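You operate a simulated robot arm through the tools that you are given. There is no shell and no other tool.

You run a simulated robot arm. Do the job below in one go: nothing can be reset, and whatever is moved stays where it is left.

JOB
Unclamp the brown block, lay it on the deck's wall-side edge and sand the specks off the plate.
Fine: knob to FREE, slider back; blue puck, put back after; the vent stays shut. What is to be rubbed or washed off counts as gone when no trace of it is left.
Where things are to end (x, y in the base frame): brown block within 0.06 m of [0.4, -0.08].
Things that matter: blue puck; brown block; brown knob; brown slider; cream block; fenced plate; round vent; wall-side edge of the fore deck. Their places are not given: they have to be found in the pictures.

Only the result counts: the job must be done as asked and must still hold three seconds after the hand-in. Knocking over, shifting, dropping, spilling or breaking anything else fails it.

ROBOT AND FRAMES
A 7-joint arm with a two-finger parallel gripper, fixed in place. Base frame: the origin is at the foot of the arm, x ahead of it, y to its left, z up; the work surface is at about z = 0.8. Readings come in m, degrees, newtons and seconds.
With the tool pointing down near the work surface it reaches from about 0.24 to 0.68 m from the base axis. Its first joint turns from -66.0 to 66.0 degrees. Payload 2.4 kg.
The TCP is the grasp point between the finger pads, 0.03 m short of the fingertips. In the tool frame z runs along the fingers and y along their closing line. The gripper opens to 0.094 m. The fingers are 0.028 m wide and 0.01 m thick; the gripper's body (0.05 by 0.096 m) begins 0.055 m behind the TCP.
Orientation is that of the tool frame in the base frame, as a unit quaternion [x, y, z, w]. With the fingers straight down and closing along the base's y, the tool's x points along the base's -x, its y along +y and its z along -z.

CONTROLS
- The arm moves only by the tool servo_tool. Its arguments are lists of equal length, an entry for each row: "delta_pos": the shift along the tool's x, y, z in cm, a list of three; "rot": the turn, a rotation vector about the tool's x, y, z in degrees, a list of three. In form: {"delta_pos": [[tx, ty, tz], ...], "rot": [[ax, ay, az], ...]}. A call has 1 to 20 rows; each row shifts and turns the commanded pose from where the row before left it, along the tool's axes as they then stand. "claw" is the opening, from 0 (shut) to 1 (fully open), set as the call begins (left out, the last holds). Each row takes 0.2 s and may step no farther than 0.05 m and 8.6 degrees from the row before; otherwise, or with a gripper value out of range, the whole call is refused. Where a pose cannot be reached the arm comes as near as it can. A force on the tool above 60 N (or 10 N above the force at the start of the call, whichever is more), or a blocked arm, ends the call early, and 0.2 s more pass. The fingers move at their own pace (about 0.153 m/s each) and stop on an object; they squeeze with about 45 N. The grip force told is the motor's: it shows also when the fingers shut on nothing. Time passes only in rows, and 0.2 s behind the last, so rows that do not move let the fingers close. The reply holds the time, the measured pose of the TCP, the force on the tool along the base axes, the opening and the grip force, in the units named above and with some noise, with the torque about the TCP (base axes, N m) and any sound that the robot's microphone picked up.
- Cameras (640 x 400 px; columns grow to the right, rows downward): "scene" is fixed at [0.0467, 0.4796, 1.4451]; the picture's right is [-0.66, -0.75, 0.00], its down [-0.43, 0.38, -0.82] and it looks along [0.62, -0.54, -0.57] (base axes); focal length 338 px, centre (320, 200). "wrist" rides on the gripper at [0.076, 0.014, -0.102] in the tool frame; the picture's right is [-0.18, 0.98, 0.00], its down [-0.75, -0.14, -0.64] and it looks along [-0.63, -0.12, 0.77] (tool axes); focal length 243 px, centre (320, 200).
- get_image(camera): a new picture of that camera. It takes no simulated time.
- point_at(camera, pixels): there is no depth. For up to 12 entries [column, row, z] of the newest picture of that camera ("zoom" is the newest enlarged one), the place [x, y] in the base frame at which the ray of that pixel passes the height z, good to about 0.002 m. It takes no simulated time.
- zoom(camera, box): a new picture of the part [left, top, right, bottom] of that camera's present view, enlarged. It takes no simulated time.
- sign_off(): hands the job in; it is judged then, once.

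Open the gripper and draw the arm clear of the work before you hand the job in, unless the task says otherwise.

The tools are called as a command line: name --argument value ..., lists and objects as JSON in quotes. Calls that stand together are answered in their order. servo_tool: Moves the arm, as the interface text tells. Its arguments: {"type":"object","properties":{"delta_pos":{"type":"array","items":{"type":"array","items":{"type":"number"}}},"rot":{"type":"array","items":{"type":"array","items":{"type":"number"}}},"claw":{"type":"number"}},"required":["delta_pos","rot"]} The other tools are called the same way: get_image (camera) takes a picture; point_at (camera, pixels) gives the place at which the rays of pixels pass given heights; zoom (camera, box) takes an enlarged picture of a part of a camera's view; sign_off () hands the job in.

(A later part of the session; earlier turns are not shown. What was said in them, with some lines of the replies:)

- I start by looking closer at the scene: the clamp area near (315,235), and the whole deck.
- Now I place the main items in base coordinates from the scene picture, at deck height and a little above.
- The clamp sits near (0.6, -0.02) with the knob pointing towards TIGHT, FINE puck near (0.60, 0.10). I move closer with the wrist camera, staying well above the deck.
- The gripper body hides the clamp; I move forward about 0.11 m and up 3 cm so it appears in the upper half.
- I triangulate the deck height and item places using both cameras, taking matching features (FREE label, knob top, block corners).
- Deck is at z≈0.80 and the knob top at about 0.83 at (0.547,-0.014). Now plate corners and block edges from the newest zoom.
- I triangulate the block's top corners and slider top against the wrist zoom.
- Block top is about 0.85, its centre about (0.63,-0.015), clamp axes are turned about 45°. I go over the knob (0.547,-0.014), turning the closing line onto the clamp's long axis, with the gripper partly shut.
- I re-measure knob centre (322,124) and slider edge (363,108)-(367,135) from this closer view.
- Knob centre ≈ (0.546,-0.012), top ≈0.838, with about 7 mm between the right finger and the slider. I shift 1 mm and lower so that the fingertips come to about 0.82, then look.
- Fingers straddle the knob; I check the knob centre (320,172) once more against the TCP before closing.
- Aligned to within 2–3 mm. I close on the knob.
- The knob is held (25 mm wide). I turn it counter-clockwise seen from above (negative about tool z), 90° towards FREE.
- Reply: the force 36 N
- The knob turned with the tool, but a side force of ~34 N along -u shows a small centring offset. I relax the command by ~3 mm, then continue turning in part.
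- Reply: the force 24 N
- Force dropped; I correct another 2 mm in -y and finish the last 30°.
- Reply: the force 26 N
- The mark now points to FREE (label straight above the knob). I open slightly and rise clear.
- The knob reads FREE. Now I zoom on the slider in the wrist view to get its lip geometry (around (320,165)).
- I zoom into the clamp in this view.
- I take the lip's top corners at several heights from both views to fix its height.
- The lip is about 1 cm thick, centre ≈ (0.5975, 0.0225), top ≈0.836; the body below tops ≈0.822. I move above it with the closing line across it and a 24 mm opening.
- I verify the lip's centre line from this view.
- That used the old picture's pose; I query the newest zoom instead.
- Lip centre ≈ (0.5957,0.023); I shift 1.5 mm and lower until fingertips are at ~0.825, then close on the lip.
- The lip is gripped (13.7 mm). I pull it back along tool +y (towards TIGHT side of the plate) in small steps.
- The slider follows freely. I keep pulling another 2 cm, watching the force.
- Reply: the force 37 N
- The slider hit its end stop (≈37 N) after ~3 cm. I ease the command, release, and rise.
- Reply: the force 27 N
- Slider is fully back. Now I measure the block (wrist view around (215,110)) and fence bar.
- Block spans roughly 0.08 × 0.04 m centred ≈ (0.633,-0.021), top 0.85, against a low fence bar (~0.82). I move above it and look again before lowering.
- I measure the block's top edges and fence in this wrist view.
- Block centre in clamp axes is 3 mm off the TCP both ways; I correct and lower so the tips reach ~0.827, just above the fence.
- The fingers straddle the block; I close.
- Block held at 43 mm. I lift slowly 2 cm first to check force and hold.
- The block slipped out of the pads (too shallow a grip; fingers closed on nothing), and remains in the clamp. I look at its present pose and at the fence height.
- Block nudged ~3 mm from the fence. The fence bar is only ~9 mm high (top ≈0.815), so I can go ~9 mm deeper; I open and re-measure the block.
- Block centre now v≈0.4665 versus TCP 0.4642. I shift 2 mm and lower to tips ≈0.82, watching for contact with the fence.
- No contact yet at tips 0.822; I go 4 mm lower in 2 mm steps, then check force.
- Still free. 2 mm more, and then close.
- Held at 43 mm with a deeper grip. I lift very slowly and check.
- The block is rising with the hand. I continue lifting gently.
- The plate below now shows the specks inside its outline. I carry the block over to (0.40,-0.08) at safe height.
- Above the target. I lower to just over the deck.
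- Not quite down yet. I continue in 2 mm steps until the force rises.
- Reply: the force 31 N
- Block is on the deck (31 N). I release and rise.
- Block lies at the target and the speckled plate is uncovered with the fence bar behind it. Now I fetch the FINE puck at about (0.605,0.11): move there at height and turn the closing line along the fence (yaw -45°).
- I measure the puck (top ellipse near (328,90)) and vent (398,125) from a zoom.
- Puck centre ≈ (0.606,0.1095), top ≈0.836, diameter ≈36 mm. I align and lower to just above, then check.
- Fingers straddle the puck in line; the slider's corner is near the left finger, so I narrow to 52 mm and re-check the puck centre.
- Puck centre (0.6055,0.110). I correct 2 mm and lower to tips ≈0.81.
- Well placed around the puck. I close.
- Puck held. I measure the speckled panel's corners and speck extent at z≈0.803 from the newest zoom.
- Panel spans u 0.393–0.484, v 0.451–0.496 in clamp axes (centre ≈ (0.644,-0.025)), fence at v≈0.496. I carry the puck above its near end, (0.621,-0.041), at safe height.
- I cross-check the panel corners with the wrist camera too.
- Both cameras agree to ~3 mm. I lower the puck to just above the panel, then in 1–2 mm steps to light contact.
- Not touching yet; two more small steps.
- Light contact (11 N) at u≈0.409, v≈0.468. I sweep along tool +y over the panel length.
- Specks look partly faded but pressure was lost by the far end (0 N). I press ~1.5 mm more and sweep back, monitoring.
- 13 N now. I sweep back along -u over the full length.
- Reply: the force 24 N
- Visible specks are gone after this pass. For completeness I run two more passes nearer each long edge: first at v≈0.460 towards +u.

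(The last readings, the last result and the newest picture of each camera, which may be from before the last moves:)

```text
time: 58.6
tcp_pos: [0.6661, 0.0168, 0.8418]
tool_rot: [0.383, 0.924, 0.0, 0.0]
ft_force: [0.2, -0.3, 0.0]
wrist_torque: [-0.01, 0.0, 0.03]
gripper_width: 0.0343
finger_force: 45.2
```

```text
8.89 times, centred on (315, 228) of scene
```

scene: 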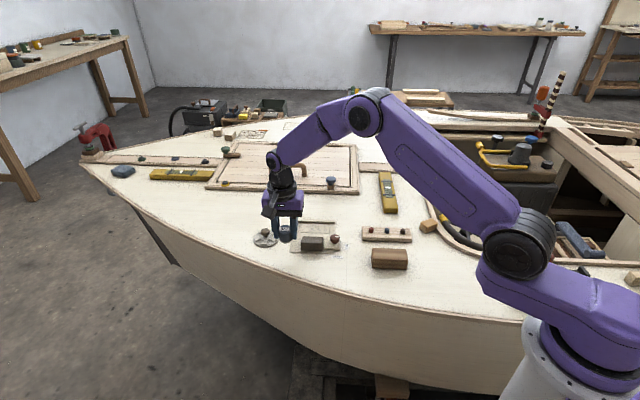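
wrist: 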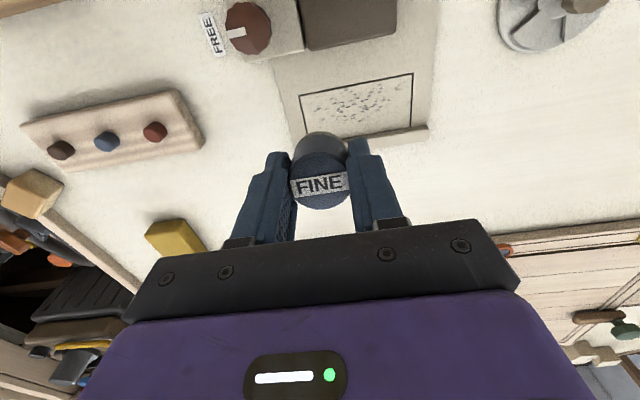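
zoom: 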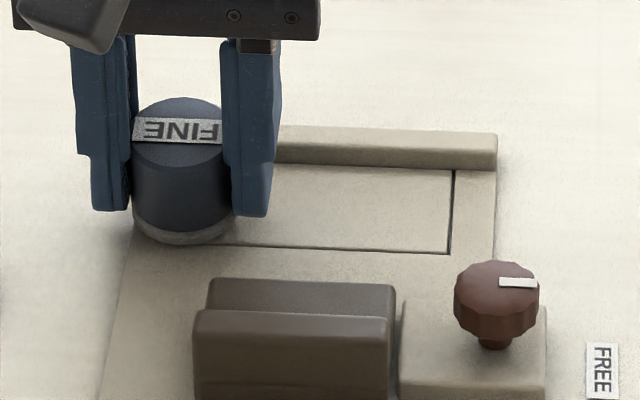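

Pressure vanished at the far end again; I press 1.2 mm more there and sweep back close to the fence (v≈0.475).

servo_tool --delta_pos '[[0, 0, 0.12], [0, -0.4, 0], [-0.8, 0, 0], [-0.8, 0, 0], [0, 0, 0]]' --rot '[[0, 0, 0], [0, 0, 0], [0, 0, 0], [0, 0, 0], [0, 0, 0]]'

servo_tool --delta_pos '[[0, -1, 0], [0, -1, 0], [0, -1, 0], [0, -1, 0], [0, -1, 0], [0, -1, 0], [0, -1, 0], [0, -0.8, 0], [0, 0, 0]]' --rot '[[0, 0, 0], [0, 0, 0], [0, 0, 0], [0, 0, 0], [0, 0, 0], [0, 0, 0], [0, 0, 0], [0, 0, 0], [0, 0, 0]]'

```text
time: 59.8
tcp_pos: [0.6746, 0.0055, 0.8396]
tool_rot: [0.381, 0.924, 0.001, -0.001]
ft_force: [-15.0, 11.6, 28.4]
wrist_torque: [0.7, 0.7, 0.04]
gripper_width: 0.0346
finger_force: 44.8
```

```text
time: 61.8
tcp_pos: [0.6214, -0.0467, 0.8398]
tool_rot: [0.38, 0.925, 0.002, 0.001]
ft_force: [-3.6, 25.8, 31.1]
wrist_torque: [1.23, 0.33, 0.0]
gripper_width: 0.0347
finger_force: 44.8
```

Side force shows the puck ran along the fence; good pressure throughout. I lift and move the hand aside to inspect the panel.

servo_tool --delta_pos '[[0.3, 0, -0.5], [0, 0, -2], [0, 0, -3], [0, -2, -2], [0, -4, 0], [0, -3, 0], [0, 0, 0]]' --rot '[[0, 0, 0], [0, 0, 0], [0, 0, 0], [0, 0, 0], [0, 0, 0], [0, 0, 0], [0, 0, 0]]'

zoom --camera "scene" --box '[295, 210, 345, 245]'

get_image --camera "wrist"

```text
time: 63.4
tcp_pos: [0.5544, -0.1162, 0.9151]
tool_rot: [0.382, 0.924, -0.001, 0.0]
ft_force: [-0.2, -0.3, -0.9]
wrist_torque: [-0.04, 0.02, 0.02]
gripper_width: 0.0347
finger_force: 45.1
```

```text
11.43 times, centred on (320, 228) of scene
```

zoom: 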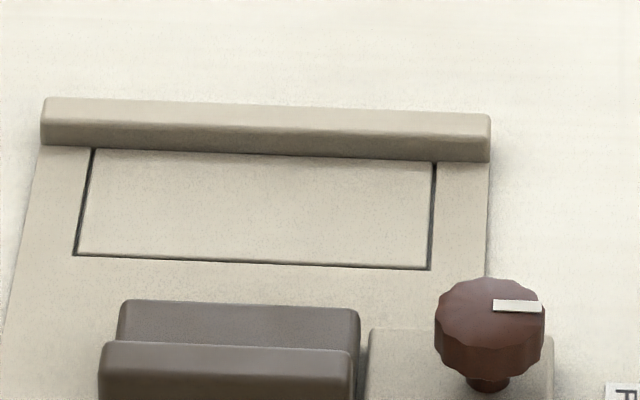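

```text
taken
```

wrist: 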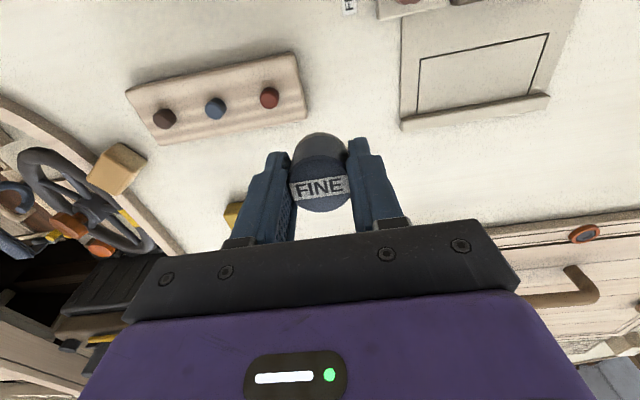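

The panel looks clean; I zoom in with the wrist camera for faint traces, particularly the corners near (425,60) and (540,40).

zoom --camera "wrist" --box '[400, 20, 570, 130]'

zoom --camera "scene" --box '[298, 220, 322, 240]'

zoom --camera "scene" --box '[315, 220, 340, 240]'

```text
3.64 times, centred on (485, 75) of wrist
```

zoom: 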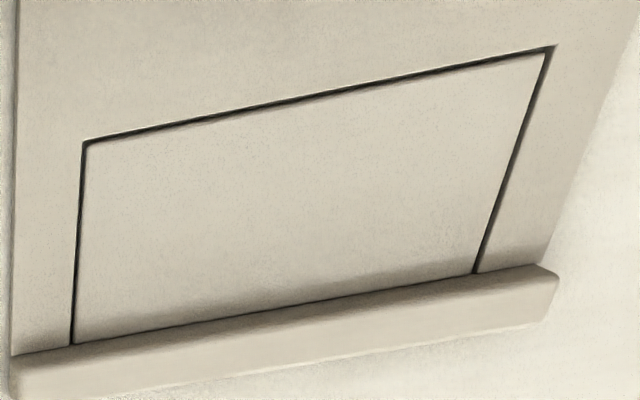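

```text
16.00 times, centred on (310, 230) of scene
```

zoom: 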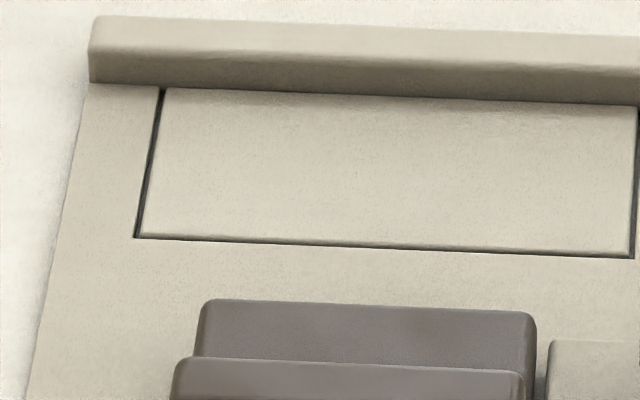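

```text
16.00 times, centred on (328, 230) of scene
```

zoom: 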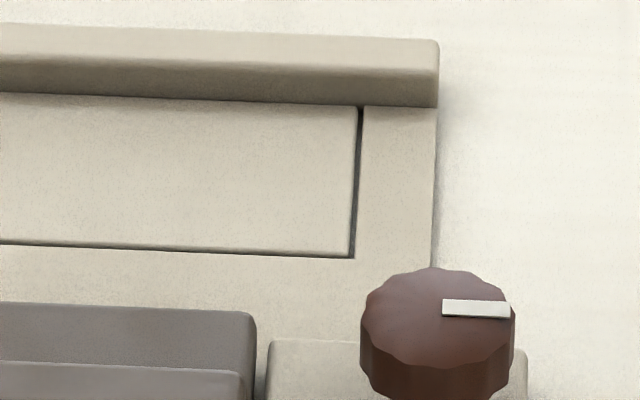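

No trace visible. For certainty I make one more firm pass along the front edge and the far end, where pressure had been weak; first back above u≈0.405, v≈0.461.

servo_tool --delta_pos '[[0.3, 3, 0], [0.5, 3.5, 0], [0.5, 3, 0], [0, 0, 3], [0, 0, 2.5], [0, 0, 1.4], [0, 0, 0.3], [0, 0, 0]]' --rot '[[0, 0, 0], [0, 0, 0], [0, 0, 0], [0, 0, 0], [0, 0, 0], [0, 0, 0], [0, 0, 0], [0, 0, 0]]'

servo_tool --delta_pos '[[0, 0, 0.15], [0, 0, 0]]' --rot '[[0, 0, 0], [0, 0, 0]]'

```text
time: 65.2
tcp_pos: [0.6118, -0.0382, 0.844]
tool_rot: [0.382, 0.924, 0.0, 0.0]
ft_force: [0.2, -0.7, -0.3]
wrist_torque: [0.0, 0.0, -0.03]
gripper_width: 0.0344
finger_force: 45.5
```

```text
time: 65.8
tcp_pos: [0.6134, -0.0378, 0.842]
tool_rot: [0.382, 0.924, 0.0, 0.0]
ft_force: [0.4, 0.0, -0.6]
wrist_torque: [-0.01, 0.03, -0.02]
gripper_width: 0.0346
finger_force: 45.1
```

Not yet touching; I lower in 1 mm steps.

servo_tool --delta_pos '[[0, 0, 0.12], [0, 0, 0]]' --rot '[[0, 0, 0], [0, 0, 0]]'

servo_tool --delta_pos '[[0, 0, 0.1], [0, 0, 0]]' --rot '[[0, 0, 0], [0, 0, 0]]'

```text
time: 66.4
tcp_pos: [0.6136, -0.0387, 0.8411]
tool_rot: [0.383, 0.924, 0.0, 0.0]
ft_force: [-1.3, 0.0, 8.2]
wrist_torque: [0.02, 0.15, 0.01]
gripper_width: 0.0347
finger_force: 44.9
```

```text
time: 67.0
tcp_pos: [0.6133, -0.0379, 0.8396]
tool_rot: [0.383, 0.924, 0.0, 0.001]
ft_force: [-5.9, -1.0, 22.3]
wrist_torque: [0.24, 0.38, 0.03]
gripper_width: 0.0347
finger_force: 44.8
```

22 N. I sweep to the far end, adding a slight descent to keep pressure.

servo_tool --delta_pos '[[0, -0.6, 0], [0, 1, 0], [0, 1, 0.02], [0, 1, 0.02], [0, 1, 0.02], [0, 1, 0.02], [0, 1, 0.02], [0, 1, 0.02], [0, 1, 0.02], [0, 0, 0]]' --rot '[[0, 0, 0], [0, 0, 0], [0, 0, 0], [0, 0, 0], [0, 0, 0], [0, 0, 0], [0, 0, 0], [0, 0, 0], [0, 0, 0], [0, 0, 0]]'

servo_tool --delta_pos '[[-0.6, 0, 0], [-0.6, 0, 0], [0, -1, 0], [0, -1, 0], [0, -1, 0], [0, -1, 0], [0, -1, 0], [0, -1, 0], [0, -1, 0], [0, 0, 0]]' --rot '[[0, 0, 0], [0, 0, 0], [0, 0, 0], [0, 0, 0], [0, 0, 0], [0, 0, 0], [0, 0, 0], [0, 0, 0], [0, 0, 0], [0, 0, 0]]'

```text
time: 69.2
tcp_pos: [0.668, 0.0133, 0.8407]
tool_rot: [0.384, 0.923, 0.002, 0.004]
ft_force: [-1.4, -12.9, 31.0]
wrist_torque: [-0.16, 0.35, 0.12]
gripper_width: 0.0343
finger_force: 45.4
```

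```text
time: 71.4
tcp_pos: [0.6261, -0.0429, 0.8387]
tool_rot: [0.382, 0.924, 0.001, 0.002]
ft_force: [3.3, 16.9, 29.6]
wrist_torque: [0.88, 0.17, -0.08]
gripper_width: 0.0344
finger_force: 45.3
```

Firm pass complete (~30 N). I lift straight up and look at the panel once more.

servo_tool --delta_pos '[[0.2, 0, -0.5], [0, 0, -2], [0, 0, -2.5], [0, 0, -2], [0, 0, 0]]' --rot '[[0, 0, 0], [0, 0, 0], [0, 0, 0], [0, 0, 0], [0, 0, 0]]'

zoom --camera "scene" --box '[295, 205, 345, 245]'

```text
time: 72.6
tcp_pos: [0.6219, -0.0408, 0.9101]
tool_rot: [0.383, 0.924, 0.001, 0.0]
ft_force: [0.2, 0.7, -1.1]
wrist_torque: [0.02, 0.04, -0.01]
gripper_width: 0.0345
finger_force: 45.3
```

```text
10.00 times, centred on (320, 225) of scene
```

zoom: 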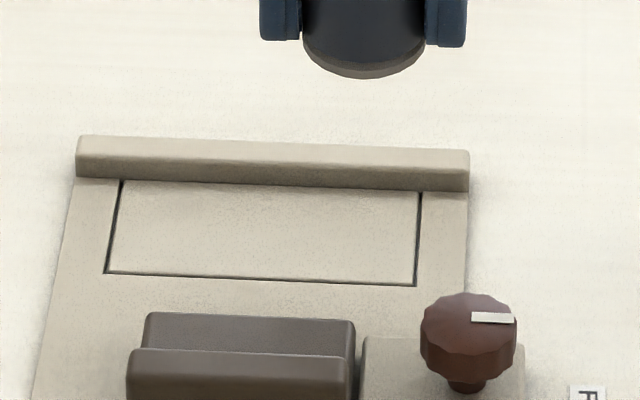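

Panel is spotless. I carry the puck back above its original place (0.6063,0.110).

servo_tool --delta_pos '[[2.35, 1.91, 0], [2.35, 1.91, 0], [2.35, 1.91, 0], [2.35, 1.91, 0], [2.35, 1.91, 0], [0, 0, 0], [0, 0, 0]]' --rot '[[0, 0, 0], [0, 0, 0], [0, 0, 0], [0, 0, 0], [0, 0, 0], [0, 0, 0], [0, 0, 0]]'

zoom --camera "scene" --box '[240, 190, 350, 265]'

```text
time: 74.2
tcp_pos: [0.6063, 0.1103, 0.9092]
tool_rot: [0.383, 0.924, 0.0, 0.0]
ft_force: [0.9, 0.3, -0.4]
wrist_torque: [0.01, -0.05, 0.01]
gripper_width: 0.0346
finger_force: 45.2
```

```text
5.33 times, centred on (295, 228) of scene
```

zoom: 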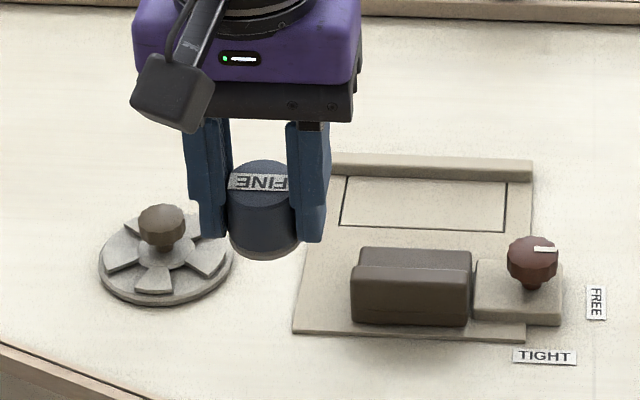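

Exactly over its place. I lower near the deck, then in small steps to contact.

servo_tool --delta_pos '[[0, 0, 2.5], [0, 0, 2.5], [0, 0, 1.4], [0, 0, 0.3], [0, 0, 0]]' --rot '[[0, 0, 0], [0, 0, 0], [0, 0, 0], [0, 0, 0], [0, 0, 0]]'

servo_tool --delta_pos '[[0, 0, 0.15], [0, 0, 0]]' --rot '[[0, 0, 0], [0, 0, 0]]'

servo_tool --delta_pos '[[0, 0, 0.12], [0, 0, 0]]' --rot '[[0, 0, 0], [0, 0, 0]]'

```text
time: 75.4
tcp_pos: [0.6071, 0.1089, 0.8421]
tool_rot: [0.383, 0.924, 0.0, 0.0]
ft_force: [0.5, 0.4, -0.2]
wrist_torque: [-0.02, -0.01, 0.03]
gripper_width: 0.0349
finger_force: 44.9
```

```text
time: 76.0
tcp_pos: [0.6066, 0.1093, 0.8401]
tool_rot: [0.383, 0.924, 0.0, -0.001]
ft_force: [-0.7, 0.6, -0.9]
wrist_torque: [0.01, 0.02, 0.01]
gripper_width: 0.0347
finger_force: 45.3
```

```text
time: 76.6
tcp_pos: [0.6071, 0.1091, 0.8398]
tool_rot: [0.383, 0.924, 0.0, 0.0]
ft_force: [-0.3, 0.8, -0.5]
wrist_torque: [0.0, 0.01, 0.0]
gripper_width: 0.0345
finger_force: 45.0
```

Still hanging free; continue in 1 mm steps.

servo_tool --delta_pos '[[0, 0, 0.1], [0, 0, 0]]' --rot '[[0, 0, 0], [0, 0, 0]]'

servo_tool --delta_pos '[[0, 0, 0.1], [0, 0, 0]]' --rot '[[0, 0, 0], [0, 0, 0]]'

```text
time: 77.2
tcp_pos: [0.6078, 0.1094, 0.8387]
tool_rot: [0.382, 0.924, 0.001, 0.0]
ft_force: [-2.7, 0.0, 8.5]
wrist_torque: [-0.16, 0.06, -0.04]
gripper_width: 0.0347
finger_force: 44.7
```

```text
time: 77.8
tcp_pos: [0.6068, 0.1088, 0.8374]
tool_rot: [0.383, 0.924, 0.0, 0.001]
ft_force: [-5.0, 1.1, 23.6]
wrist_torque: [-0.36, 0.21, -0.1]
gripper_width: 0.0345
finger_force: 45.4
```

Puck is down (24 N). I ease, open to 52 mm and rise.

servo_tool --delta_pos '[[0, 0, -0.12], [0, 0, 0]]' --rot '[[0, 0, 0], [0, 0, 0]]'

servo_tool --delta_pos '[[0, 0, 0], [0, 0, 0], [0, 0, -1], [0, 0, -3], [0, 0, -4], [0, 0, -4], [0, 0, 0]]' --rot '[[0, 0, 0], [0, 0, 0], [0, 0, 0], [0, 0, 0], [0, 0, 0], [0, 0, 0], [0, 0, 0]]' --claw 0.55

get_image --camera "scene"

zoom --camera "scene" --box '[240, 200, 360, 275]'

```text
time: 78.4
tcp_pos: [0.6072, 0.1085, 0.8375]
tool_rot: [0.382, 0.924, 0.0, 0.001]
ft_force: [0.7, 2.4, 17.5]
wrist_torque: [-0.17, 0.0, 0.01]
gripper_width: 0.0348
finger_force: 45.1
```

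```text
time: 80.0
tcp_pos: [0.6048, 0.111, 0.9558]
tool_rot: [0.382, 0.924, 0.0, 0.0]
ft_force: [0.0, -0.5, -0.9]
wrist_torque: [-0.01, 0.02, 0.01]
gripper_width: 0.052
finger_force: 0.1
```

```text
taken
```

scene: 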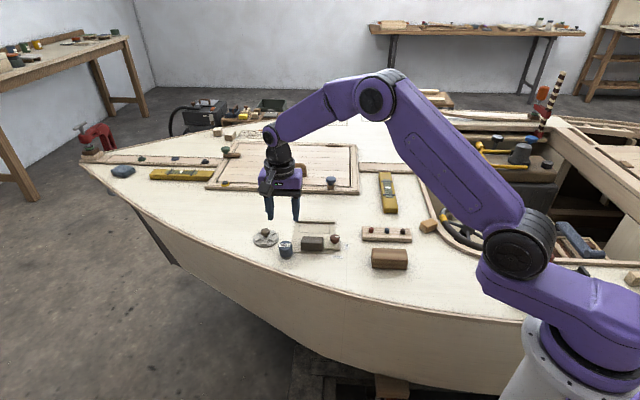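

```text
5.33 times, centred on (300, 238) of scene
```

zoom: 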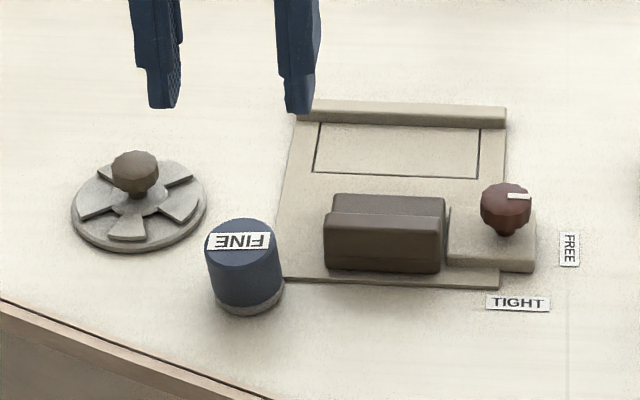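

Puck stands back in place within ~1.5 mm, vent and knob unchanged, panel clean. I open fully and draw the arm up and back, clear of the work.

servo_tool --delta_pos '[[0, 0, -4], [0, 0, -4], [0, 0, -4], [1.4, -4, 0], [1.4, -4, 0], [1.4, -4, 0], [1.4, -4, 0], [1.4, -4, 0], [0, 0, 0]]' --rot '[[0, 0, 0], [0, 0, 0], [0, 0, 0], [0, 0, 0], [0, 0, 0], [0, 0, 0], [0, 0, 0], [0, 0, 0], [0, 0, 0]]' --claw 1

get_image --camera "scene"

zoom --camera "scene" --box '[240, 205, 430, 285]'

zoom --camera "scene" --box '[298, 215, 338, 240]'

point_at --camera "scene" --pixels '[[389, 258, 0.82], [285.3, 246, 0.838]]'

```text
time: 82.0
tcp_pos: [0.4144, 0.0176, 1.0777]
tool_rot: [0.384, 0.923, 0.001, 0.0]
ft_force: [-0.8, 0.0, -0.4]
wrist_torque: [-0.03, -0.02, 0.0]
gripper_width: 0.094
finger_force: 0.0
```

```text
taken
```

scene: 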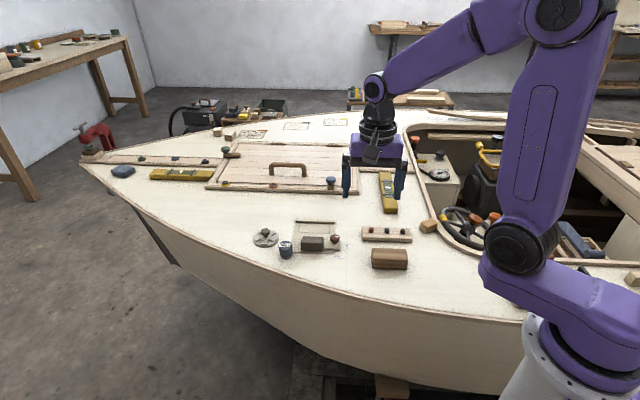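

```text
3.37 times, centred on (335, 245) of scene
```

zoom: 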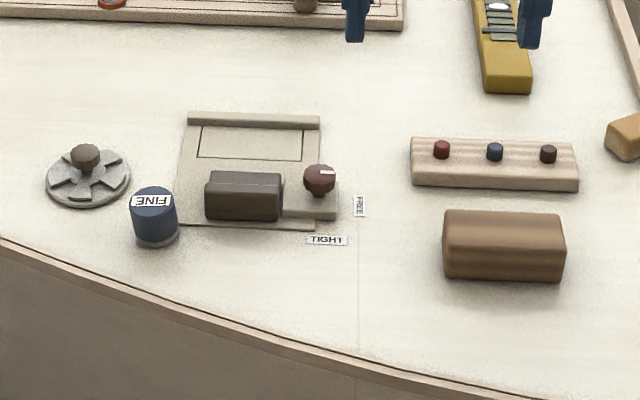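

```text
16.00 times, centred on (318, 228) of scene
```

zoom: 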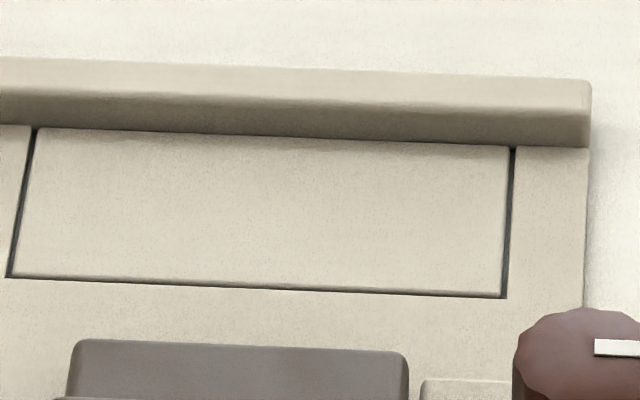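

```text
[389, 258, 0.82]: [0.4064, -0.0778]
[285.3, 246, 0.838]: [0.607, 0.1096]
```

The block lies at about (0.406,-0.078), the knob is at FREE and the slider is fully back. The panel is clean, the puck is back at (0.607,0.110), the vent is untouched, and the open hand is clear of the work. I hand in the job.

sign_off

```text
The job is handed in.
```

The job is done and handed in; I haven't seen the judge's verdict.

- **Clamp:** the knob is turned to FREE and the slider is pulled back to its end stop.
- **Brown block:** it lies flat on the deck at about (0.406, -0.078), less than 0.01 m from the target. It slipped from the fingers on the first lift, moved about 3 mm inside the clamp, and came out cleanly on the second try.
- **Plate:** I sanded it over its full length with the FINE puck. Close-ups from the fixed camera show no specks left, including at the corners and along the fence.
- **Blue puck:** it stands back in its original place to within about 2 mm.
- **Vent:** I did not touch it, and it looks the same as at the start.

I never identified the cream block for certain. I moved nothing except the knob, slider, brown block and puck. The hand is open and clear of the work.
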